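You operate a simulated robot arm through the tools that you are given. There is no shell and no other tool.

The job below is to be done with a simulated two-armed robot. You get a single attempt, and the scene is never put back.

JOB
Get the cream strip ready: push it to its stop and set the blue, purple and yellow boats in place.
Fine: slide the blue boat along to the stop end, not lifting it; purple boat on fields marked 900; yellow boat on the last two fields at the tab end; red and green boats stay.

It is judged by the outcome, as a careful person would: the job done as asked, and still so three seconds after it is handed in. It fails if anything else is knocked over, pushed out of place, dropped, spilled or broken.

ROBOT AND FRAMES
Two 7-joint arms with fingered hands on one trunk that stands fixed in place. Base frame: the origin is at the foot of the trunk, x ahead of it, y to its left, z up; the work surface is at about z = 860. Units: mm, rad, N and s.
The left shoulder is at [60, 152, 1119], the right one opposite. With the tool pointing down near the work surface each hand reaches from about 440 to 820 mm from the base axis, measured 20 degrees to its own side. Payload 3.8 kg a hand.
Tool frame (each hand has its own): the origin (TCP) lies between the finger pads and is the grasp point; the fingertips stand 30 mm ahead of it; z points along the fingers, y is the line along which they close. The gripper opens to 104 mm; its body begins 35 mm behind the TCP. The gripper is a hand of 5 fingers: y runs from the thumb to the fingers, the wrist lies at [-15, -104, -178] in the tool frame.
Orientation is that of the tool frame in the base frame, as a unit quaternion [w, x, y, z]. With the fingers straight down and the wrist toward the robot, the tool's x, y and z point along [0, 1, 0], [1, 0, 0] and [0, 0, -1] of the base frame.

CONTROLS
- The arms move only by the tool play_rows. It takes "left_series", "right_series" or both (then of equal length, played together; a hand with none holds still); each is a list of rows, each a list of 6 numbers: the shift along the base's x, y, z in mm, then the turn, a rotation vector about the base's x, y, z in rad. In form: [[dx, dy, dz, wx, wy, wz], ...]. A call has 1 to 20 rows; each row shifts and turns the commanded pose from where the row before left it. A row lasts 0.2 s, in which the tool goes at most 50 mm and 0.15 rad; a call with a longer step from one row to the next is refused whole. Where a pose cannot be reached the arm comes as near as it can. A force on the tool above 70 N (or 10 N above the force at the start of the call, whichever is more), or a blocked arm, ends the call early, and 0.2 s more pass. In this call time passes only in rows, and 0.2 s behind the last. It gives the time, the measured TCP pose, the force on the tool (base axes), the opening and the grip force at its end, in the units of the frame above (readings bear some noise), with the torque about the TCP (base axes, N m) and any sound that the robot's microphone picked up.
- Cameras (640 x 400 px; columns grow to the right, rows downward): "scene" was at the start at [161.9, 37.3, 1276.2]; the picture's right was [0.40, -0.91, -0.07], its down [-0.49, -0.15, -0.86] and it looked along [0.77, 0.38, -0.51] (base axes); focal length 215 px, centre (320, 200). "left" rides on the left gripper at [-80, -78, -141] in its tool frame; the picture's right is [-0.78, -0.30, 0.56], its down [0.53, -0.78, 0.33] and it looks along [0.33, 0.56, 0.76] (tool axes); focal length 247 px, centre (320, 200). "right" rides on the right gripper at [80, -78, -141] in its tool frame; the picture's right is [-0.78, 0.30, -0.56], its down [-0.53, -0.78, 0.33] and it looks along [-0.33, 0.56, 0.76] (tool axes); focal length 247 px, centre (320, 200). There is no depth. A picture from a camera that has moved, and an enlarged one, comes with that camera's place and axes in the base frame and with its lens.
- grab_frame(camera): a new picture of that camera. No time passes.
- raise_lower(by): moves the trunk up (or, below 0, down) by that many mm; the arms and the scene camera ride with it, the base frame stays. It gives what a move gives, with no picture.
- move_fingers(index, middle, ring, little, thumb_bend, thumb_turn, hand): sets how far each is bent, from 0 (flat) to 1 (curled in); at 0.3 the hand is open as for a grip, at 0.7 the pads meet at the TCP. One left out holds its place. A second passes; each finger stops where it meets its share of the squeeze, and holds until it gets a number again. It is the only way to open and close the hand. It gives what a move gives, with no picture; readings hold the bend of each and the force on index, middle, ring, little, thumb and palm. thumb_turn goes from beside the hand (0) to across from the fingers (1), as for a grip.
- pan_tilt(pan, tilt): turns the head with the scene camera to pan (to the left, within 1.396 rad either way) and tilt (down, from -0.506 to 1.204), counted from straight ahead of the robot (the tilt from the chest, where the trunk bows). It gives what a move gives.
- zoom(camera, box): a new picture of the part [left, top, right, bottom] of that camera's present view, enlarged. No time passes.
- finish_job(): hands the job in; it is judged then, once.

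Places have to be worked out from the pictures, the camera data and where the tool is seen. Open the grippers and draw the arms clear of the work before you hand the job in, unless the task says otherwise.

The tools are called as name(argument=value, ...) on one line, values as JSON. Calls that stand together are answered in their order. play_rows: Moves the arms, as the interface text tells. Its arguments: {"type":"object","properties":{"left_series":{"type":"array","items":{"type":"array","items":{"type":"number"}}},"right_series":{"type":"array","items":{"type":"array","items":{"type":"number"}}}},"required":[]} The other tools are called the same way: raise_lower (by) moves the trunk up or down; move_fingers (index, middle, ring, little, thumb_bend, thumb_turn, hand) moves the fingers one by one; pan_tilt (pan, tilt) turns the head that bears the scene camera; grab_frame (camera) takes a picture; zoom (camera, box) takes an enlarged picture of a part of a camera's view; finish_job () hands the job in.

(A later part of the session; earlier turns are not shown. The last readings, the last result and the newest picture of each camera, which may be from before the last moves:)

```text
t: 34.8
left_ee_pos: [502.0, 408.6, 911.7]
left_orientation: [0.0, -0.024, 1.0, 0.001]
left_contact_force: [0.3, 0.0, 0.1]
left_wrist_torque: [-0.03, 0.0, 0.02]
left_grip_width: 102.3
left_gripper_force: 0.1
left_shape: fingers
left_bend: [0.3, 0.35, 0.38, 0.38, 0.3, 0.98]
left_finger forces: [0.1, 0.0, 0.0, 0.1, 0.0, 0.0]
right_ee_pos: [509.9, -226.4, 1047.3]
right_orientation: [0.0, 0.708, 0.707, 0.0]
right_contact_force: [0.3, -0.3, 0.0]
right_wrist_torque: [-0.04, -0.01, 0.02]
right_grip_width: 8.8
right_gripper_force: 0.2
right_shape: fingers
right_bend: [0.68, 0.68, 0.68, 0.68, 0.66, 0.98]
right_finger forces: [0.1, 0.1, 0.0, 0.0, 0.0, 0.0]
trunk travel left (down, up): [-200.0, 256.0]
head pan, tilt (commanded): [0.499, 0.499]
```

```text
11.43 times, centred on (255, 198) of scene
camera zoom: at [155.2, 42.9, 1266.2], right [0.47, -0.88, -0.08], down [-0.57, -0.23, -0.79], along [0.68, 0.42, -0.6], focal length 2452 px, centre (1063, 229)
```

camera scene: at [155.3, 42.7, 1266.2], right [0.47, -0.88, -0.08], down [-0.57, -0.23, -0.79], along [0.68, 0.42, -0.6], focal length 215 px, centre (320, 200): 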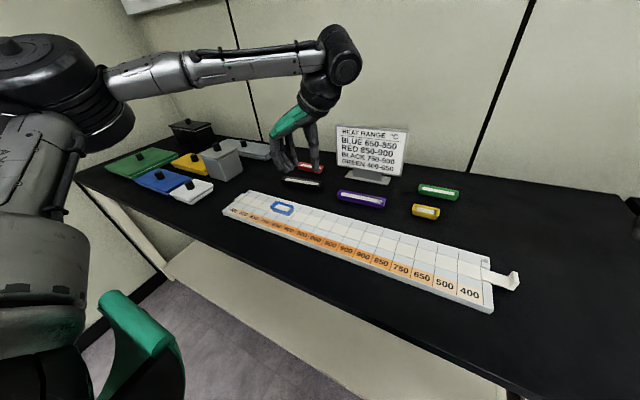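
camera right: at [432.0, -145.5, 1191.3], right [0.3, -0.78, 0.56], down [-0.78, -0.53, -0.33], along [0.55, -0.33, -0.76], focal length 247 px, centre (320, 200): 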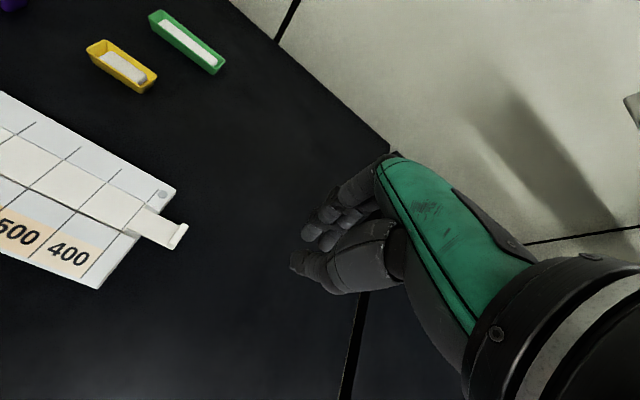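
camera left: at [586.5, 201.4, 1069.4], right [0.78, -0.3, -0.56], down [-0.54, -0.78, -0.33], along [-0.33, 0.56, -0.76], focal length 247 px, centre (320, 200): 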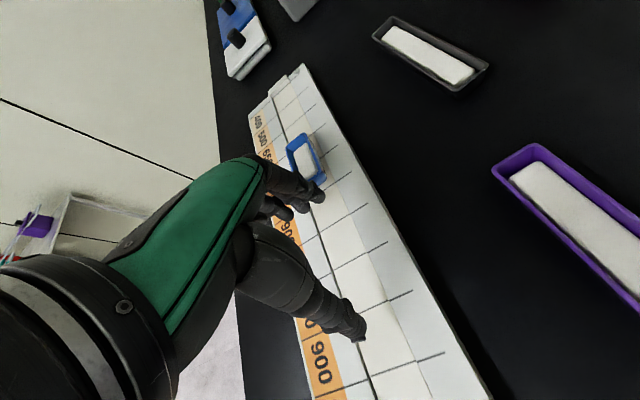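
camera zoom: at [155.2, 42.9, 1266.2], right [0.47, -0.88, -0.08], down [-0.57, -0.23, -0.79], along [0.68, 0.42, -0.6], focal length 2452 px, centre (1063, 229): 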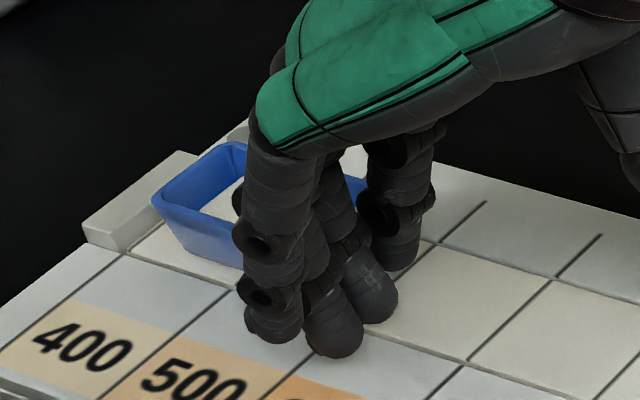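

About 13 mm remain between rim and stop. I push 9 mm more.

play_rows(left_series=[[0, 3, 0, 0, 0, 0], [0, 3, 0, 0, 0, 0], [0, 3, 0, 0, 0, 0]])

zoom(camera="left", box=[260, 110, 370, 220])

zoom(camera="scene", box=[230, 180, 280, 215])

```text
t: 35.6
left_ee_pos: [502.8, 415.8, 912.2]
left_orientation: [0.0, -0.024, 1.0, 0.0]
left_contact_force: [0.7, 0.1, -0.2]
left_wrist_torque: [-0.02, 0.02, -0.02]
left_grip_width: 102.9
left_gripper_force: 0.5
left_shape: fingers
left_bend: [0.3, 0.35, 0.38, 0.38, 0.3, 0.98]
left_finger forces: [0.1, 0.1, 0.0, 0.0, 0.0, 0.0]
right_ee_pos: [510.2, -226.0, 1048.2]
right_orientation: [0.0, 0.708, 0.706, 0.0]
right_contact_force: [-0.1, 0.1, 0.0]
right_wrist_torque: [0.01, -0.02, 0.0]
right_grip_width: 8.6
right_gripper_force: 0.1
right_shape: fingers
right_bend: [0.68, 0.68, 0.68, 0.68, 0.66, 0.98]
right_finger forces: [0.0, 0.0, 0.1, 0.0, 0.0, 0.0]
trunk travel left (down, up): [-200.0, 256.0]
head pan, tilt (commanded): [0.499, 0.499]
```

```text
3.64 times, centred on (315, 165) of left
camera zoom: at [586.3, 343.0, 1052.4], right [0.79, -0.26, -0.56], down [-0.5, -0.8, -0.33], along [-0.36, 0.54, -0.76], focal length 898 px, centre (338, 327)
```

zoom: 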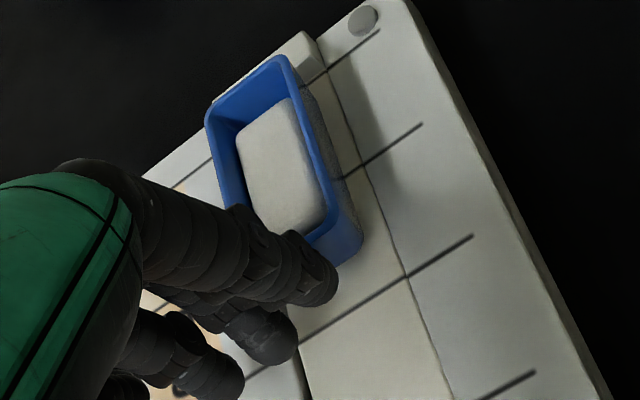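

```text
11.43 times, centred on (255, 198) of scene
camera zoom: at [155.2, 42.8, 1266.2], right [0.47, -0.88, -0.08], down [-0.57, -0.23, -0.79], along [0.68, 0.42, -0.6], focal length 2452 px, centre (1063, 229)
```

zoom: 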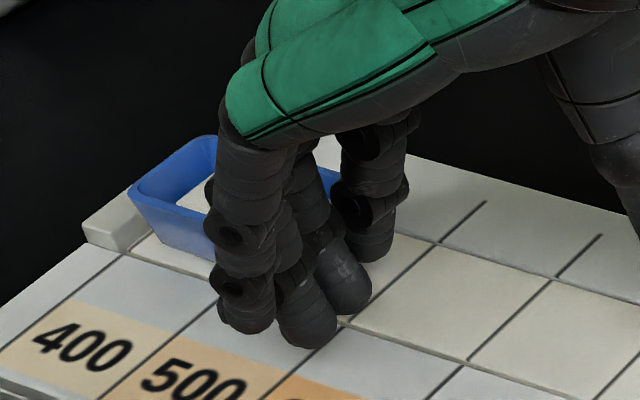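

The boat is now within the two end fields, with a gap of about 4 mm to the stop block. I ease it 3 mm closer.

play_rows(left_series=[[0, 1.5, 0, 0, 0, 0], [0, 1.5, 0, 0, 0, 0]])

zoom(camera="scene", box=[230, 180, 280, 215])

zoom(camera="left", box=[260, 110, 370, 220])

```text
t: 36.2
left_ee_pos: [502.5, 419.7, 912.8]
left_orientation: [0.0, -0.025, 1.0, 0.0]
left_contact_force: [-0.4, 0.2, 0.3]
left_wrist_torque: [-0.01, 0.03, 0.0]
left_grip_width: 102.7
left_gripper_force: 0.1
left_shape: fingers
left_bend: [0.3, 0.35, 0.38, 0.38, 0.3, 0.98]
left_finger forces: [0.1, 0.0, 0.0, 0.0, 0.0, 0.0]
right_ee_pos: [509.3, -225.8, 1048.3]
right_orientation: [0.0, 0.708, 0.706, 0.0]
right_contact_force: [-0.3, 0.2, 0.2]
right_wrist_torque: [0.02, 0.01, -0.02]
right_grip_width: 8.5
right_gripper_force: 0.1
right_shape: fingers
right_bend: [0.68, 0.68, 0.68, 0.68, 0.66, 0.98]
right_finger forces: [0.0, 0.0, 0.0, 0.0, 0.0, 0.1]
trunk travel left (down, up): [-200.0, 256.0]
head pan, tilt (commanded): [0.499, 0.499]
```

```text
11.43 times, centred on (255, 198) of scene
camera zoom: at [155.2, 42.9, 1266.2], right [0.47, -0.88, -0.08], down [-0.57, -0.23, -0.79], along [0.68, 0.42, -0.6], focal length 2452 px, centre (1063, 229)
```

zoom: 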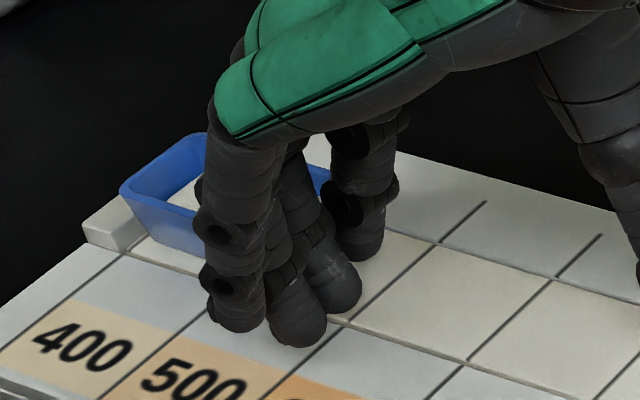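

```text
3.64 times, centred on (315, 165) of left
camera zoom: at [586.0, 346.2, 1052.1], right [0.79, -0.26, -0.56], down [-0.5, -0.8, -0.33], along [-0.36, 0.54, -0.76], focal length 898 px, centre (338, 327)
```

zoom: 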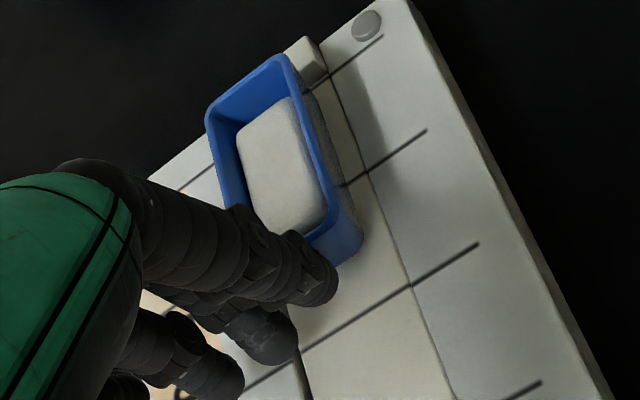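

The blue boat sits at the stop end, square and centred. I draw the left hand back off it, lift, and look at the result.

play_rows(left_series=[[0, -5, 0, 0, 0, 0], [0, -15, 0, 0, 0, 0], [0, -30, 10, 0, 0, 0], [0, -30, 30, 0, 0, 0], [0, -20, 40, 0, 0, 0], [0, -10, 45, 0, 0, 0], [0, 0, 45, 0, 0, 0]])

grab_frame(camera="left")

zoom(camera="left", box=[260, 60, 420, 220])

zoom(camera="scene", box=[210, 170, 310, 240])

```text
t: 37.8
left_ee_pos: [502.3, 309.9, 1080.8]
left_orientation: [-0.001, -0.025, 1.0, 0.001]
left_contact_force: [0.4, -0.2, -0.5]
left_wrist_torque: [0.0, -0.05, -0.03]
left_grip_width: 102.7
left_gripper_force: 0.0
left_shape: fingers
left_bend: [0.3, 0.35, 0.38, 0.38, 0.3, 0.98]
left_finger forces: [0.1, 0.0, 0.1, 0.0, 0.0, 0.1]
right_ee_pos: [508.8, -225.1, 1048.4]
right_orientation: [0.0, 0.708, 0.706, 0.0]
right_contact_force: [-0.6, 0.7, 0.0]
right_wrist_torque: [-0.01, -0.03, 0.02]
right_grip_width: 8.7
right_gripper_force: 0.0
right_shape: fingers
right_bend: [0.68, 0.68, 0.68, 0.68, 0.66, 0.98]
right_finger forces: [0.0, 0.0, 0.0, 0.0, 0.1, 0.1]
trunk travel left (down, up): [-200.0, 256.0]
head pan, tilt (commanded): [0.499, 0.499]
```

```text
taken
camera left: at [586.8, 235.9, 1221.9], right [0.79, -0.26, -0.56], down [-0.5, -0.8, -0.33], along [-0.36, 0.54, -0.76], focal length 247 px, centre (320, 200)
```

left: 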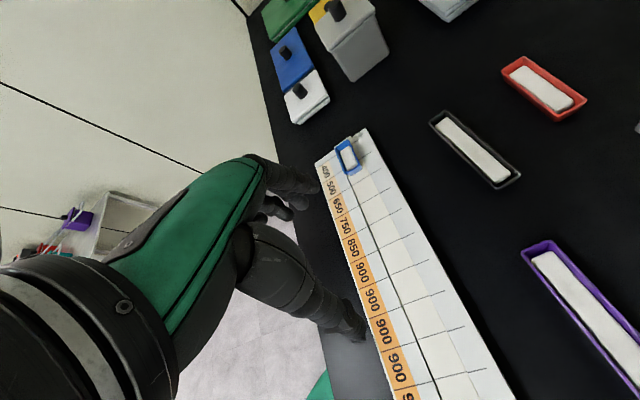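

```text
2.50 times, centred on (340, 140) of left
camera zoom: at [586.8, 235.9, 1221.9], right [0.79, -0.26, -0.56], down [-0.5, -0.8, -0.33], along [-0.36, 0.54, -0.76], focal length 617 px, centre (270, 350)
```

zoom: 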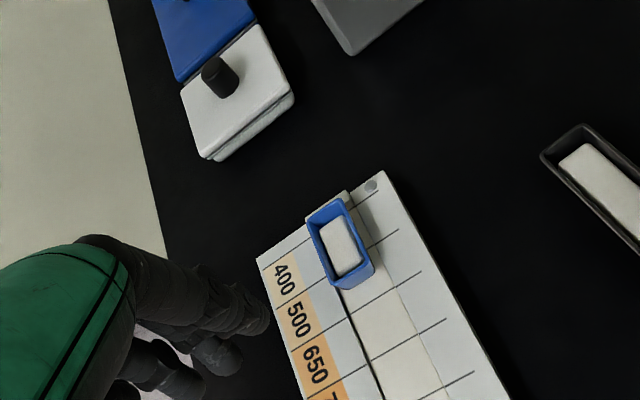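

```text
5.71 times, centred on (260, 205) of scene
camera zoom: at [154.3, 42.2, 1266.4], right [0.47, -0.88, -0.08], down [-0.56, -0.23, -0.79], along [0.68, 0.42, -0.6], focal length 1226 px, centre (663, 171)
```

zoom: 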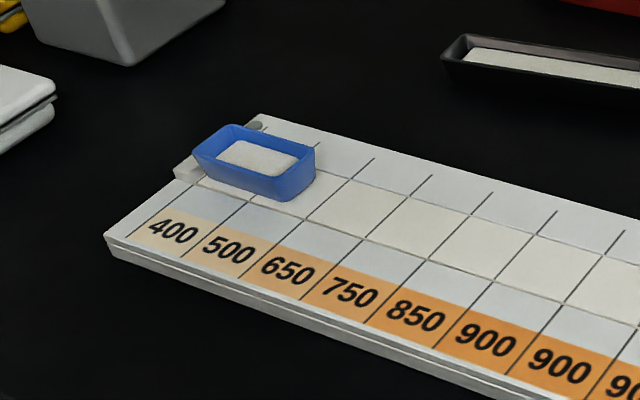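

The blue boat is correctly in place. Now I turn the left hand back to its normal attitude, open it, and bring it over the purple boat for a view.

play_rows(left_series=[[13, -9.5, -2, 0, 0, -0.147], [13, -9.5, -2, 0, 0, -0.147], [13, -9.5, -2, 0, 0, -0.147], [13, -9.5, -2, 0, 0, -0.147], [13, -9.5, -2, 0, 0, -0.147], [13, -9.5, -2, 0, 0, -0.147], [13, -9.5, -2, 0, 0, -0.147], [13, -9.5, -2, 0, 0, -0.147], [13, -9.5, -2, 0, 0, -0.147], [13, -9.5, -2, 0, 0, -0.147], [13, -9.5, -2, 0, 0, -0.147]])

move_fingers(hand="left", index=0.35, middle=0.35, ring=0.3, little=0.3, thumb_bend=0.35)

pan_tilt(pan=0.2, tilt=0.5)

grab_frame(camera="left")

grab_frame(camera="scene")

```text
t: 40.2
left_ee_pos: [645.8, 204.5, 1059.0]
left_orientation: [-0.001, 0.707, 0.707, 0.0]
left_contact_force: [-0.6, -0.9, 0.5]
left_wrist_torque: [-0.02, 0.01, 0.02]
left_grip_width: 102.7
left_gripper_force: 0.0
left_shape: fingers
left_bend: [0.3, 0.35, 0.38, 0.38, 0.3, 0.98]
left_finger forces: [0.0, 0.0, 0.0, 0.0, 0.0, 0.1]
right_ee_pos: [509.8, -226.4, 1047.2]
right_orientation: [0.0, 0.708, 0.706, 0.0]
right_contact_force: [-0.4, -0.2, 0.0]
right_wrist_torque: [0.04, 0.03, 0.0]
right_grip_width: 9.0
right_gripper_force: 0.0
right_shape: fingers
right_bend: [0.68, 0.68, 0.68, 0.68, 0.66, 0.98]
right_finger forces: [0.1, 0.0, 0.0, 0.0, 0.0, 0.1]
trunk travel left (down, up): [-200.0, 256.0]
head pan, tilt (commanded): [0.499, 0.499]
```

```text
t: 41.2
left_ee_pos: [645.3, 204.2, 1059.9]
left_orientation: [0.0, 0.707, 0.708, -0.001]
left_contact_force: [0.7, -0.3, -0.7]
left_wrist_torque: [0.0, 0.01, 0.0]
left_grip_width: 91.3
left_gripper_force: 0.1
left_shape: fingers
left_bend: [0.35, 0.35, 0.3, 0.3, 0.35, 0.98]
left_finger forces: [0.1, 0.0, 0.0, 0.1, 0.1, 0.0]
right_ee_pos: [509.2, -225.6, 1048.0]
right_orientation: [0.0, 0.707, 0.707, -0.001]
right_contact_force: [-0.2, 0.6, -0.3]
right_wrist_torque: [-0.01, -0.03, 0.01]
right_grip_width: 8.7
right_gripper_force: 0.0
right_shape: fingers
right_bend: [0.68, 0.68, 0.68, 0.68, 0.66, 0.98]
right_finger forces: [0.1, 0.0, 0.0, 0.0, 0.0, 0.1]
trunk travel left (down, up): [-200.0, 256.0]
head pan, tilt (commanded): [0.499, 0.499]
```

```text
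t: 42.0
left_ee_pos: [644.7, 205.0, 1060.1]
left_orientation: [0.001, 0.706, 0.708, 0.0]
left_contact_force: [0.4, -0.3, 0.3]
left_wrist_torque: [-0.01, 0.04, -0.01]
left_grip_width: 91.4
left_gripper_force: 0.2
left_shape: fingers
left_bend: [0.35, 0.35, 0.3, 0.3, 0.35, 0.98]
left_finger forces: [0.1, 0.1, 0.0, 0.0, 0.1, 0.1]
right_ee_pos: [508.8, -225.6, 1047.7]
right_orientation: [0.0, 0.708, 0.707, 0.0]
right_contact_force: [-0.2, -0.1, 0.6]
right_wrist_torque: [0.0, -0.01, -0.02]
right_grip_width: 8.6
right_gripper_force: 0.0
right_shape: fingers
right_bend: [0.68, 0.68, 0.68, 0.68, 0.66, 0.98]
right_finger forces: [0.0, 0.0, 0.1, 0.0, 0.0, 0.1]
trunk travel left (down, up): [-200.0, 256.0]
head pan, tilt (commanded): [0.201, 0.499]
```

```text
taken
camera left: at [568.3, 124.8, 1200.4], right [-0.29, -0.78, -0.56], down [-0.78, 0.53, -0.33], along [0.55, 0.34, -0.76], focal length 247 px, centre (320, 200)
```

left: 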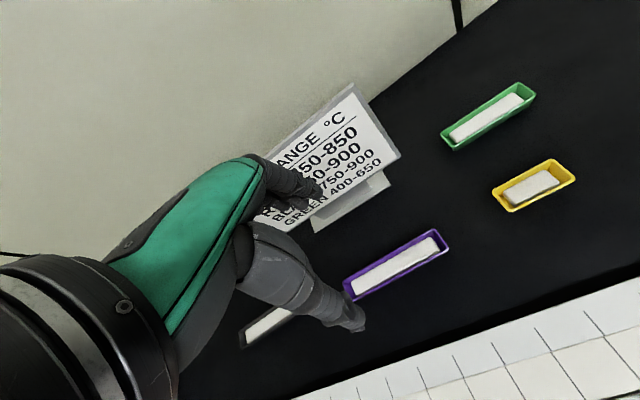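

```text
taken
camera scene: at [164.4, 17.4, 1264.6], right [0.2, -0.98, -0.03], down [-0.61, -0.1, -0.78], along [0.77, 0.18, -0.62], focal length 215 px, centre (320, 200)
```

scene: 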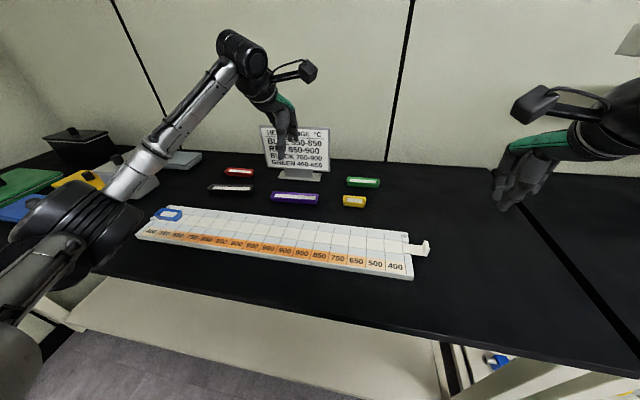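

The head camera now sees purple, yellow and the whole board. I enlarge these to fix positions and yaw.

zoom(camera="scene", box=[255, 170, 395, 270])

zoom(camera="scene", box=[262, 180, 332, 215])

zoom(camera="left", box=[320, 130, 600, 330])

```text
4.00 times, centred on (325, 220) of scene
camera zoom: at [164.4, 17.4, 1264.6], right [0.2, -0.98, -0.03], down [-0.61, -0.1, -0.78], along [0.77, 0.18, -0.62], focal length 858 px, centre (300, 120)
```

zoom: 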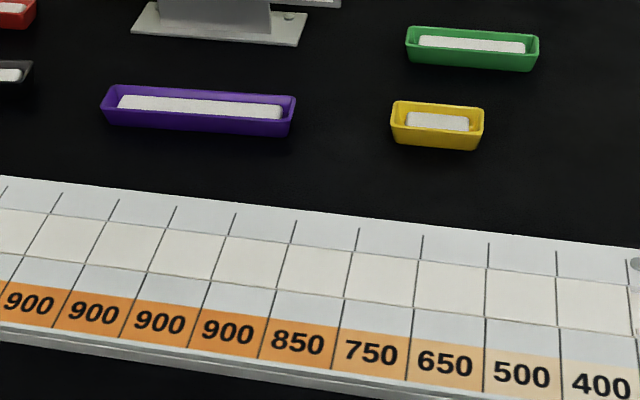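

```text
9.14 times, centred on (297, 198) of scene
camera zoom: at [164.4, 17.4, 1264.6], right [0.2, -0.98, -0.03], down [-0.61, -0.1, -0.78], along [0.77, 0.18, -0.62], focal length 1962 px, centre (530, 223)
```

zoom: 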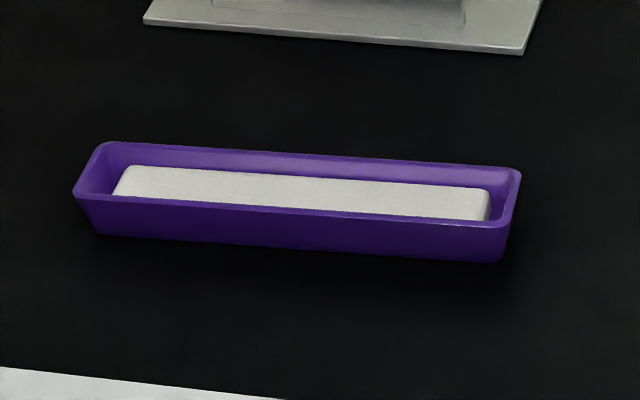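

```text
2.00 times, centred on (460, 230) of left
camera zoom: at [568.3, 124.8, 1200.4], right [-0.29, -0.78, -0.56], down [-0.78, 0.53, -0.33], along [0.55, 0.34, -0.76], focal length 494 px, centre (40, 140)
```

zoom: 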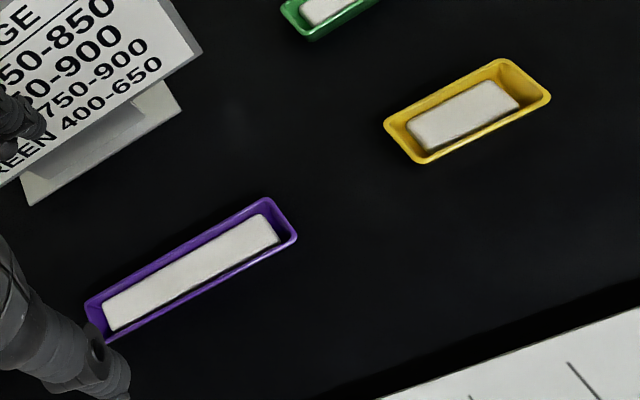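

Both cameras agree: purple rim centre ≈ (648, 207), about 142 × 29 mm, yawed about +2.7°. I align the left hand above it and descend to just above the rim.

play_rows(left_series=[[1.5, 1, -30, 0, 0, 0.024], [1.5, 1, -35, 0, 0, 0.024], [0, 0, -35, 0, 0, 0], [0, 0, -25, 0, 0, 0], [0, 0, -8, 0, 0, 0]])

grab_frame(camera="left")

zoom(camera="scene", box=[245, 140, 345, 220])

```text
t: 43.2
left_ee_pos: [650.0, 206.7, 927.3]
left_orientation: [0.0, 0.689, 0.725, 0.0]
left_contact_force: [-0.3, 0.1, -0.8]
left_wrist_torque: [-0.02, 0.02, -0.01]
left_grip_width: 91.0
left_gripper_force: 0.1
left_shape: fingers
left_bend: [0.35, 0.35, 0.3, 0.3, 0.35, 0.98]
left_finger forces: [0.0, 0.1, 0.1, 0.1, 0.0, 0.1]
right_ee_pos: [510.4, -225.1, 1048.8]
right_orientation: [-0.001, 0.708, 0.706, 0.001]
right_contact_force: [-0.4, -0.2, -0.3]
right_wrist_torque: [0.0, -0.02, -0.02]
right_grip_width: 8.6
right_gripper_force: 0.1
right_shape: fingers
right_bend: [0.68, 0.68, 0.68, 0.68, 0.66, 0.98]
right_finger forces: [0.0, 0.0, 0.1, 0.1, 0.1, 0.1]
trunk travel left (down, up): [-200.0, 256.0]
head pan, tilt (commanded): [0.201, 0.499]
```

```text
taken
camera left: at [576.1, 123.5, 1066.9], right [-0.26, -0.79, -0.56], down [-0.8, 0.49, -0.33], along [0.54, 0.36, -0.76], focal length 247 px, centre (320, 200)
```

left: 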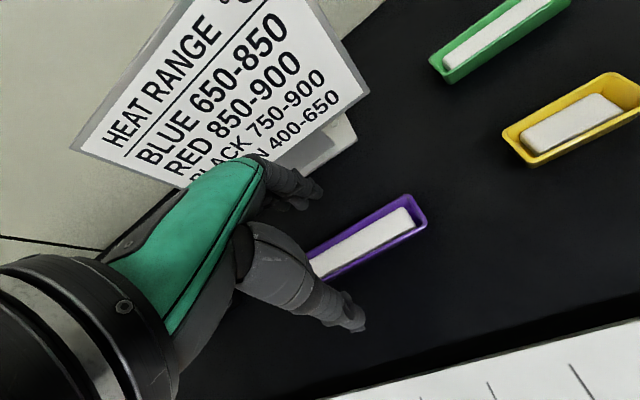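

```text
5.00 times, centred on (295, 180) of scene
camera zoom: at [164.4, 17.3, 1264.7], right [0.2, -0.98, -0.03], down [-0.61, -0.1, -0.78], along [0.77, 0.17, -0.62], focal length 1073 px, centre (445, 300)
```

zoom: 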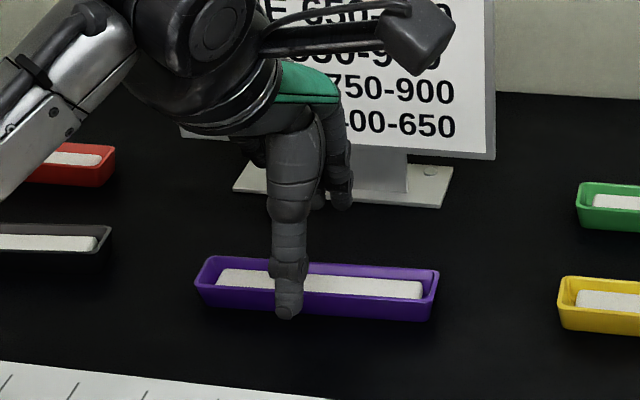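

Thumb and fingers straddle the boat at its middle. I lower to tips ≈ z 865.

play_rows(left_series=[[-1, 0, -15, 0, 0, 0], [0, 0, -10, 0, 0, 0], [0, 0, -7, 0, 0, 0]])

zoom(camera="scene", box=[245, 140, 345, 220])

zoom(camera="left", box=[260, 150, 460, 340])

```text
t: 44.0
left_ee_pos: [648.0, 206.7, 894.6]
left_orientation: [0.0, 0.689, 0.725, 0.0]
left_contact_force: [-0.1, -0.8, -0.7]
left_wrist_torque: [0.01, -0.03, 0.02]
left_grip_width: 91.1
left_gripper_force: 0.1
left_shape: fingers
left_bend: [0.35, 0.35, 0.3, 0.3, 0.35, 0.98]
left_finger forces: [0.0, 0.0, 0.0, 0.1, 0.1, 0.0]
right_ee_pos: [509.3, -224.6, 1046.9]
right_orientation: [0.0, 0.708, 0.706, 0.0]
right_contact_force: [-0.3, -0.1, -0.5]
right_wrist_torque: [0.01, -0.01, 0.04]
right_grip_width: 8.7
right_gripper_force: 0.1
right_shape: fingers
right_bend: [0.68, 0.68, 0.68, 0.68, 0.66, 0.98]
right_finger forces: [0.0, 0.0, 0.0, 0.0, 0.1, 0.1]
trunk travel left (down, up): [-200.0, 256.0]
head pan, tilt (commanded): [0.201, 0.499]
```

```text
5.00 times, centred on (295, 180) of scene
camera zoom: at [164.4, 17.4, 1264.6], right [0.2, -0.98, -0.03], down [-0.61, -0.1, -0.78], along [0.77, 0.17, -0.62], focal length 1073 px, centre (445, 300)
```

zoom: 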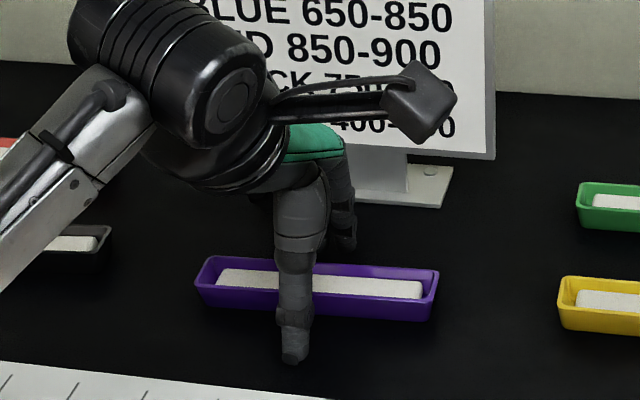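

```text
2.11 times, centred on (360, 245) of left
camera zoom: at [574.9, 123.5, 1035.0], right [-0.26, -0.79, -0.56], down [-0.8, 0.49, -0.33], along [0.54, 0.36, -0.76], focal length 520 px, centre (236, 105)
```

zoom: 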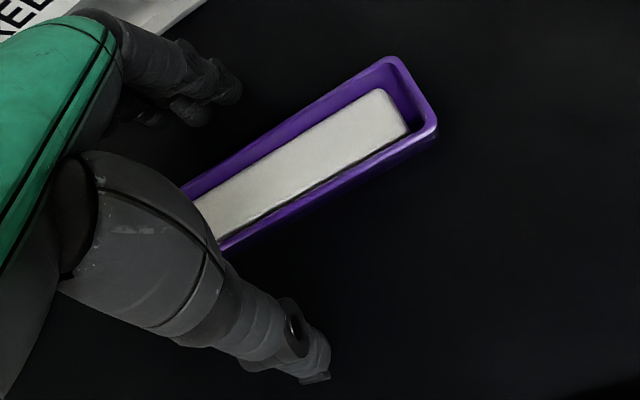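

I close thumb, index and middle to just outside the boat's width first.

move_fingers(hand="left", index=0.56, middle=0.56, thumb_bend=0.56)

zoom(camera="left", box=[260, 150, 460, 340])

zoom(camera="scene", box=[255, 160, 335, 220])

```text
t: 45.0
left_ee_pos: [647.8, 207.7, 894.4]
left_orientation: [0.0, 0.689, 0.725, 0.0]
left_contact_force: [0.1, 0.3, -0.9]
left_wrist_torque: [0.02, -0.01, 0.02]
left_grip_width: 37.1
left_gripper_force: 0.0
left_shape: fingers
left_bend: [0.56, 0.56, 0.3, 0.3, 0.56, 0.98]
left_finger forces: [0.0, 0.1, 0.0, 0.0, 0.1, 0.0]
right_ee_pos: [510.2, -226.3, 1047.4]
right_orientation: [0.0, 0.708, 0.707, -0.001]
right_contact_force: [0.0, 0.5, -1.0]
right_wrist_torque: [0.01, 0.0, 0.0]
right_grip_width: 8.2
right_gripper_force: 0.1
right_shape: fingers
right_bend: [0.68, 0.68, 0.68, 0.68, 0.66, 0.98]
right_finger forces: [0.1, 0.0, 0.0, 0.0, 0.0, 0.0]
trunk travel left (down, up): [-200.0, 256.0]
head pan, tilt (commanded): [0.201, 0.499]
```

```text
2.11 times, centred on (360, 245) of left
camera zoom: at [574.8, 123.3, 1035.2], right [-0.26, -0.79, -0.56], down [-0.8, 0.49, -0.33], along [0.54, 0.36, -0.76], focal length 520 px, centre (236, 105)
```

zoom: 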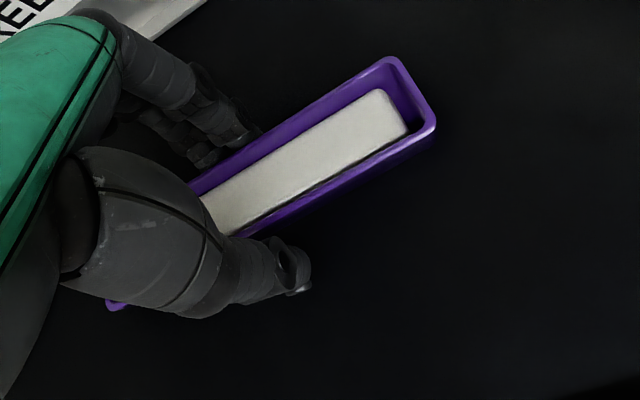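

```text
6.67 times, centred on (295, 190) of scene
camera zoom: at [164.4, 17.3, 1264.6], right [0.2, -0.98, -0.03], down [-0.61, -0.1, -0.78], along [0.77, 0.17, -0.62], focal length 1431 px, centre (487, 267)
```

zoom: 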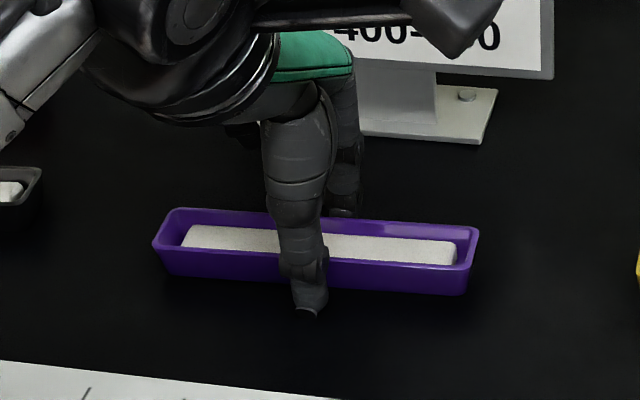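

Clear on both sides, boat unmoved. Now I close to grip it.

move_fingers(hand="left", index=0.62, middle=0.62, thumb_bend=0.62)

zoom(camera="left", box=[260, 150, 460, 340])

zoom(camera="scene", box=[255, 160, 335, 220])

```text
t: 46.0
left_ee_pos: [646.8, 206.9, 894.2]
left_orientation: [0.0, 0.689, 0.725, 0.0]
left_contact_force: [0.1, 0.4, 0.6]
left_wrist_torque: [-0.06, -0.02, -0.01]
left_grip_width: 26.2
left_gripper_force: 1.9
left_shape: fingers
left_bend: [0.6, 0.61, 0.3, 0.3, 0.6, 0.97]
left_finger forces: [1.3, 1.1, 0.1, 0.0, 2.1, 0.0]
right_ee_pos: [510.0, -226.0, 1047.2]
right_orientation: [0.0, 0.707, 0.707, -0.001]
right_contact_force: [-0.8, -0.2, -0.2]
right_wrist_torque: [-0.02, 0.03, -0.02]
right_grip_width: 8.3
right_gripper_force: 0.1
right_shape: fingers
right_bend: [0.68, 0.68, 0.68, 0.68, 0.66, 0.98]
right_finger forces: [0.1, 0.0, 0.1, 0.0, 0.1, 0.1]
trunk travel left (down, up): [-200.0, 256.0]
head pan, tilt (commanded): [0.201, 0.499]
```

```text
2.11 times, centred on (360, 245) of left
camera zoom: at [574.9, 123.3, 1035.1], right [-0.26, -0.79, -0.56], down [-0.8, 0.49, -0.33], along [0.54, 0.36, -0.76], focal length 520 px, centre (236, 105)
```

zoom: 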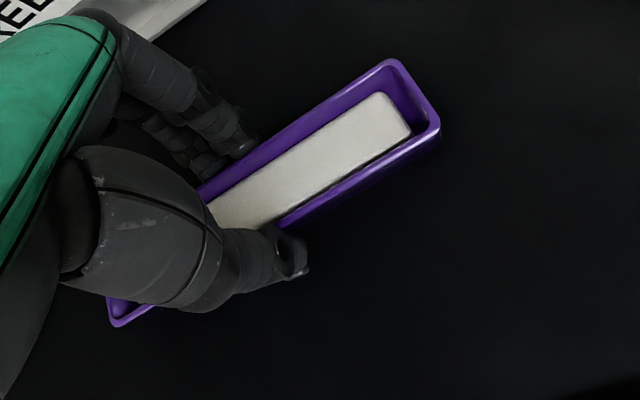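

```text
6.67 times, centred on (295, 190) of scene
camera zoom: at [164.5, 17.4, 1264.6], right [0.2, -0.98, -0.03], down [-0.61, -0.1, -0.78], along [0.77, 0.17, -0.62], focal length 1431 px, centre (487, 267)
```

zoom: 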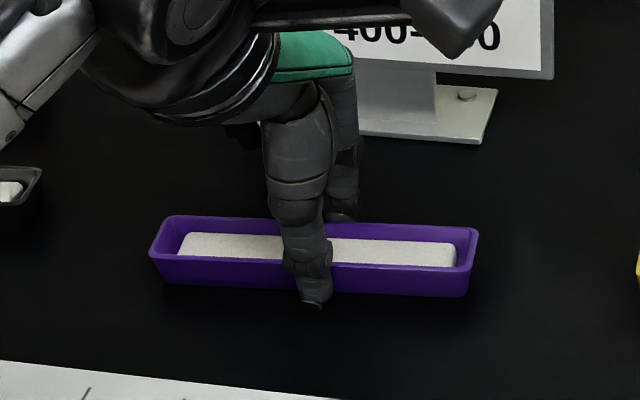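

Contact on all three digits (about 2 N). I tighten for a secure grip.

move_fingers(hand="left", index=0.66, middle=0.66, thumb_bend=0.66)

zoom(camera="scene", box=[255, 160, 335, 220])

```text
t: 47.0
left_ee_pos: [647.4, 205.6, 896.2]
left_orientation: [0.0, 0.689, 0.725, 0.0]
left_contact_force: [-0.5, -0.4, -0.1]
left_wrist_torque: [-0.01, 0.03, 0.0]
left_grip_width: 25.2
left_gripper_force: 5.5
left_shape: fingers
left_bend: [0.61, 0.63, 0.3, 0.3, 0.6, 0.97]
left_finger forces: [3.3, 2.6, 0.0, 0.1, 5.6, 0.0]
right_ee_pos: [510.3, -225.9, 1047.7]
right_orientation: [0.0, 0.708, 0.706, 0.0]
right_contact_force: [-0.5, -0.3, -0.7]
right_wrist_torque: [0.01, -0.03, 0.02]
right_grip_width: 8.6
right_gripper_force: 0.0
right_shape: fingers
right_bend: [0.68, 0.68, 0.68, 0.68, 0.66, 0.98]
right_finger forces: [0.0, 0.1, 0.0, 0.0, 0.1, 0.1]
trunk travel left (down, up): [-200.0, 256.0]
head pan, tilt (commanded): [0.201, 0.499]
```

```text
6.67 times, centred on (295, 190) of scene
camera zoom: at [164.5, 17.4, 1264.6], right [0.2, -0.98, -0.03], down [-0.61, -0.1, -0.78], along [0.77, 0.17, -0.62], focal length 1431 px, centre (487, 267)
```

zoom: 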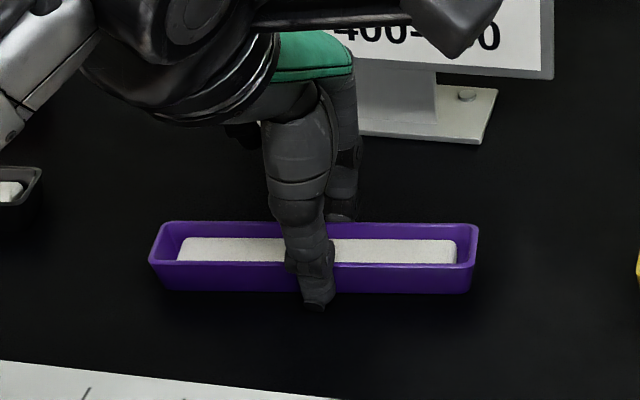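

Grip is about 5.5 N. I lift gently 20 mm and check that it comes up level.

play_rows(left_series=[[0, 0, 4, 0, 0, 0], [0, 0, 5, 0, 0, 0], [0, 0, 6, 0, 0, 0], [0, 0, 6, 0, 0, 0]])

zoom(camera="scene", box=[255, 160, 335, 220])

grab_frame(camera="left")

```text
t: 48.0
left_ee_pos: [647.3, 206.8, 916.7]
left_orientation: [0.0, 0.689, 0.725, 0.0]
left_contact_force: [-0.8, 0.6, -0.3]
left_wrist_torque: [0.01, 0.02, 0.0]
left_grip_width: 25.2
left_gripper_force: 5.4
left_shape: fingers
left_bend: [0.61, 0.63, 0.3, 0.3, 0.6, 0.97]
left_finger forces: [3.3, 2.6, 0.0, 0.1, 5.7, 0.0]
right_ee_pos: [509.9, -226.3, 1047.8]
right_orientation: [-0.001, 0.708, 0.706, -0.001]
right_contact_force: [-0.3, 0.8, 0.0]
right_wrist_torque: [-0.01, 0.04, -0.01]
right_grip_width: 8.6
right_gripper_force: 0.1
right_shape: fingers
right_bend: [0.68, 0.68, 0.68, 0.68, 0.66, 0.98]
right_finger forces: [0.0, 0.0, 0.0, 0.0, 0.0, 0.0]
trunk travel left (down, up): [-200.0, 256.0]
head pan, tilt (commanded): [0.201, 0.499]
```

```text
6.67 times, centred on (295, 190) of scene
camera zoom: at [164.5, 17.3, 1264.6], right [0.2, -0.98, -0.03], down [-0.61, -0.1, -0.78], along [0.77, 0.17, -0.62], focal length 1431 px, centre (487, 267)
```

zoom: 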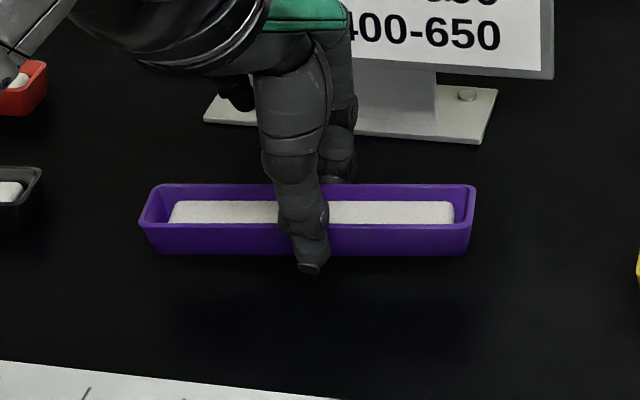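

```text
taken
camera left: at [574.2, 123.2, 1056.6], right [-0.26, -0.79, -0.56], down [-0.8, 0.49, -0.33], along [0.54, 0.36, -0.76], focal length 247 px, centre (320, 200)
```

left: 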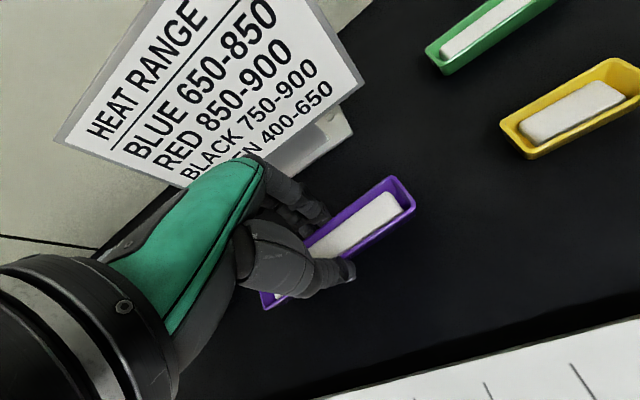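

The boat is held level; its centre ≈ (644, 205), yaw ≈ +9°. I raise it to clear the board, then carry it over the 900 fields (target centre ≈ (505, 228)) while turning it parallel to the strip.

play_rows(left_series=[[0, 0, 8, 0, 0, 0], [0, 0, 12, 0, 0, 0], [0, 0, 14, 0, 0, 0], [0, 0, 8, 0, 0, 0], [-6, 1, 0, 0, 0, -0.008], [-12, 2, 0, 0, 0, -0.016], [-16, 3, 0, 0, 0, -0.018], [-18, 3, 0, 0, 0, -0.02], [-18, 3, 0, 0, 0, -0.02], [-18, 3, 0, 0, 0, -0.02], [-18, 3, 0, 0, 0, -0.018], [-16, 3, 0, 0, 0, -0.016], [-11, 1.5, 0, 0, 0, -0.01], [-6, 0.5, 0, 0, 0, -0.006]])

grab_frame(camera="left")

zoom(camera="scene", box=[220, 160, 380, 270])

```text
t: 51.0
left_ee_pos: [508.9, 230.6, 958.1]
left_orientation: [0.0, 0.742, 0.671, 0.0]
left_contact_force: [-0.7, 0.5, -1.3]
left_wrist_torque: [-0.02, 0.01, 0.0]
left_grip_width: 25.1
left_gripper_force: 5.9
left_shape: fingers
left_bend: [0.61, 0.63, 0.3, 0.3, 0.6, 0.97]
left_finger forces: [3.4, 2.6, 0.0, 0.0, 5.6, 0.1]
right_ee_pos: [510.2, -225.7, 1048.8]
right_orientation: [0.0, 0.708, 0.707, -0.001]
right_contact_force: [0.2, 1.0, 0.6]
right_wrist_torque: [-0.06, 0.01, -0.01]
right_grip_width: 8.8
right_gripper_force: 0.0
right_shape: fingers
right_bend: [0.68, 0.68, 0.68, 0.68, 0.66, 0.98]
right_finger forces: [0.0, 0.1, 0.1, 0.2, 0.0, 0.0]
trunk travel left (down, up): [-200.0, 256.0]
head pan, tilt (commanded): [0.201, 0.499]
```

```text
taken
camera left: at [423.7, 158.6, 1098.8], right [-0.37, -0.74, -0.56], down [-0.72, 0.61, -0.33], along [0.59, 0.28, -0.76], focal length 247 px, centre (320, 200)
```

left: 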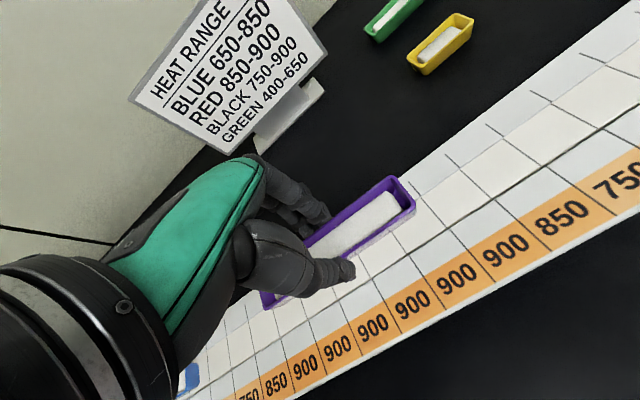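

```text
3.64 times, centred on (300, 215) of scene
camera zoom: at [164.3, 17.4, 1264.6], right [0.2, -0.98, -0.03], down [-0.61, -0.1, -0.78], along [0.77, 0.17, -0.62], focal length 780 px, centre (393, 146)
```

zoom: 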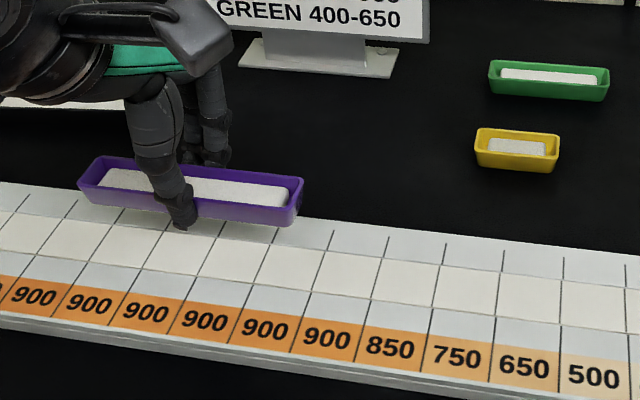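

The boat is over the strip: centre ≈ (506, 228), parallel, and about over the middle four 900 fields. I lower to about 7 mm above the strip and verify from both cameras.

play_rows(left_series=[[0, 0, -8, 0, 0, 0], [0, 0, -12, 0, 0, 0], [0, 0, -12, 0, 0, 0], [0, 0, -7, 0, 0, 0]])

zoom(camera="left", box=[240, 130, 480, 330])

zoom(camera="scene", box=[220, 180, 340, 260])

```text
t: 52.0
left_ee_pos: [508.8, 230.3, 919.2]
left_orientation: [0.0, 0.742, 0.67, 0.001]
left_contact_force: [0.5, -0.6, -0.3]
left_wrist_torque: [0.0, 0.01, 0.0]
left_grip_width: 24.8
left_gripper_force: 5.5
left_shape: fingers
left_bend: [0.61, 0.63, 0.3, 0.3, 0.6, 0.97]
left_finger forces: [3.4, 2.6, 0.0, 0.0, 5.6, 0.1]
right_ee_pos: [508.9, -226.8, 1047.9]
right_orientation: [0.0, 0.708, 0.707, 0.0]
right_contact_force: [-0.7, -0.1, -0.4]
right_wrist_torque: [0.0, -0.05, 0.01]
right_grip_width: 8.7
right_gripper_force: 0.1
right_shape: fingers
right_bend: [0.68, 0.68, 0.68, 0.68, 0.66, 0.98]
right_finger forces: [0.0, 0.0, 0.1, 0.1, 0.0, 0.0]
trunk travel left (down, up): [-200.0, 256.0]
head pan, tilt (commanded): [0.201, 0.499]
```

```text
2.00 times, centred on (360, 230) of left
camera zoom: at [423.3, 159.1, 1058.8], right [-0.37, -0.74, -0.56], down [-0.72, 0.61, -0.33], along [0.59, 0.28, -0.76], focal length 494 px, centre (240, 140)
```

zoom: 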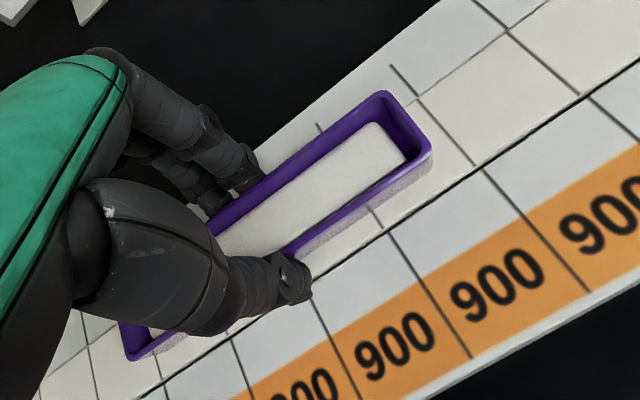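

```text
5.00 times, centred on (280, 220) of scene
camera zoom: at [164.4, 17.5, 1264.6], right [0.2, -0.98, -0.03], down [-0.61, -0.1, -0.78], along [0.77, 0.17, -0.62], focal length 1073 px, centre (520, 100)
```

zoom: 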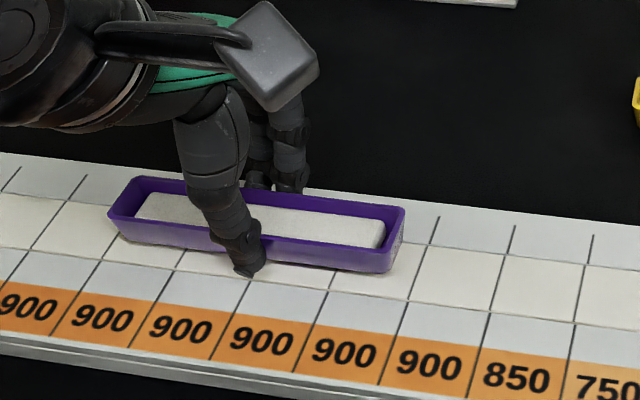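

Alignment looks right from both views. I lower in small steps until the boat touches the strip.

play_rows(left_series=[[0, 0, -2, 0, 0, 0], [0, 0, -2, 0, 0, 0], [0, 0, -1.5, 0, 0, 0]])

zoom(camera="scene", box=[230, 195, 310, 245])

```text
t: 52.8
left_ee_pos: [507.2, 230.6, 913.1]
left_orientation: [0.0, 0.742, 0.67, 0.0]
left_contact_force: [0.1, 0.2, -0.4]
left_wrist_torque: [-0.01, 0.01, 0.02]
left_grip_width: 25.0
left_gripper_force: 5.7
left_shape: fingers
left_bend: [0.61, 0.63, 0.3, 0.3, 0.6, 0.97]
left_finger forces: [3.3, 2.7, 0.1, 0.1, 5.6, 0.1]
right_ee_pos: [509.3, -224.1, 1047.6]
right_orientation: [0.0, 0.708, 0.706, 0.0]
right_contact_force: [0.4, -0.3, -0.7]
right_wrist_torque: [0.01, -0.02, 0.0]
right_grip_width: 8.3
right_gripper_force: 0.1
right_shape: fingers
right_bend: [0.68, 0.68, 0.68, 0.68, 0.66, 0.98]
right_finger forces: [0.1, 0.0, 0.1, 0.0, 0.0, 0.1]
trunk travel left (down, up): [-200.0, 256.0]
head pan, tilt (commanded): [0.201, 0.499]
```

```text
8.00 times, centred on (270, 220) of scene
camera zoom: at [164.4, 17.4, 1264.6], right [0.2, -0.98, -0.03], down [-0.61, -0.1, -0.78], along [0.77, 0.17, -0.62], focal length 1717 px, centre (720, 40)
```

zoom: 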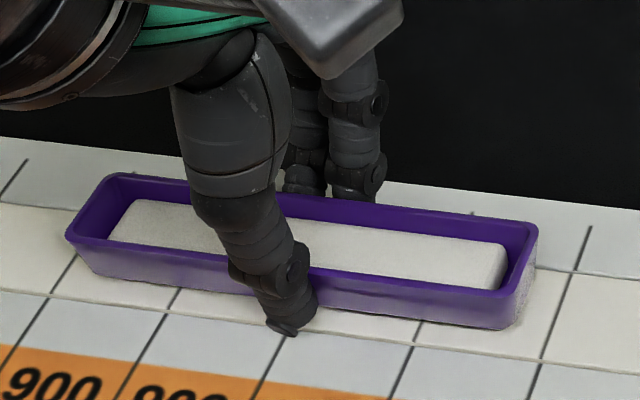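

Almost down. I continue with 1 mm steps, watching vertical force.

play_rows(left_series=[[0, 0, -1, 0, 0, 0], [0, 0, -1, 0, 0, 0]])

zoom(camera="scene", box=[230, 195, 310, 245])

```text
t: 53.4
left_ee_pos: [508.3, 230.6, 910.7]
left_orientation: [0.001, 0.742, 0.67, -0.002]
left_contact_force: [0.0, -0.1, -0.3]
left_wrist_torque: [0.01, 0.05, 0.05]
left_grip_width: 25.4
left_gripper_force: 5.8
left_shape: fingers
left_bend: [0.61, 0.63, 0.3, 0.3, 0.6, 0.97]
left_finger forces: [3.3, 2.6, 0.0, 0.0, 5.6, 0.0]
right_ee_pos: [510.6, -225.5, 1048.2]
right_orientation: [0.001, 0.707, 0.707, 0.0]
right_contact_force: [0.1, -0.3, -0.3]
right_wrist_torque: [0.04, -0.01, 0.02]
right_grip_width: 9.0
right_gripper_force: 0.1
right_shape: fingers
right_bend: [0.68, 0.68, 0.68, 0.68, 0.66, 0.98]
right_finger forces: [0.0, 0.1, 0.1, 0.0, 0.0, 0.0]
trunk travel left (down, up): [-200.0, 256.0]
head pan, tilt (commanded): [0.201, 0.499]
```

```text
8.00 times, centred on (270, 220) of scene
camera zoom: at [164.4, 17.4, 1264.6], right [0.2, -0.98, -0.03], down [-0.61, -0.1, -0.78], along [0.77, 0.17, -0.62], focal length 1717 px, centre (720, 40)
```

zoom: 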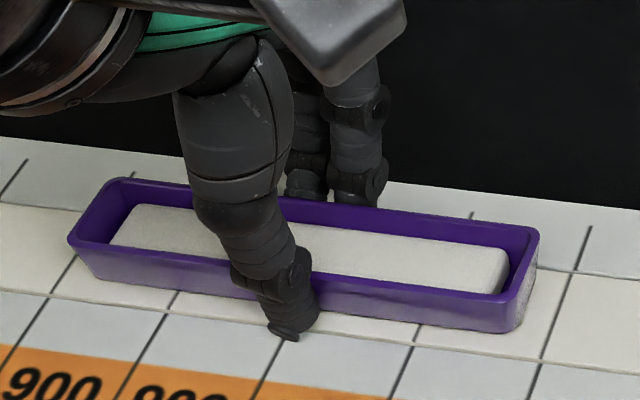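

No contact force yet; two more 1 mm steps.

play_rows(left_series=[[0, 0, -1, 0, 0, 0], [0, 0, -1, 0, 0, 0]])

zoom(camera="scene", box=[230, 195, 310, 245])

```text
t: 54.0
left_ee_pos: [509.8, 230.6, 911.0]
left_orientation: [0.001, 0.742, 0.671, 0.0]
left_contact_force: [0.6, 0.7, 1.9]
left_wrist_torque: [0.03, -0.07, 0.02]
left_grip_width: 25.3
left_gripper_force: 7.3
left_shape: fingers
left_bend: [0.61, 0.63, 0.3, 0.3, 0.6, 0.97]
left_finger forces: [3.2, 5.9, 0.1, 0.0, 5.9, 0.0]
right_ee_pos: [508.9, -225.2, 1048.4]
right_orientation: [-0.001, 0.708, 0.706, 0.0]
right_contact_force: [1.3, 0.9, 0.8]
right_wrist_torque: [0.01, -0.04, 0.02]
right_grip_width: 8.5
right_gripper_force: 0.0
right_shape: fingers
right_bend: [0.68, 0.68, 0.68, 0.68, 0.66, 0.98]
right_finger forces: [0.0, 0.0, 0.1, 0.0, 0.0, 0.0]
trunk travel left (down, up): [-200.0, 256.0]
head pan, tilt (commanded): [0.201, 0.499]
```

```text
8.00 times, centred on (270, 220) of scene
camera zoom: at [164.1, 17.3, 1264.7], right [0.2, -0.98, -0.03], down [-0.61, -0.1, -0.78], along [0.77, 0.17, -0.62], focal length 1717 px, centre (720, 40)
```

zoom: 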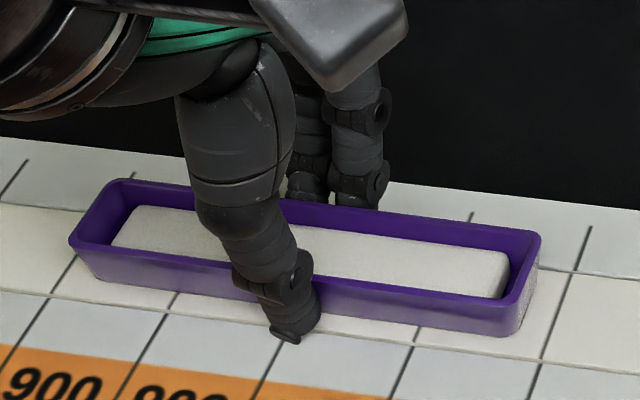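

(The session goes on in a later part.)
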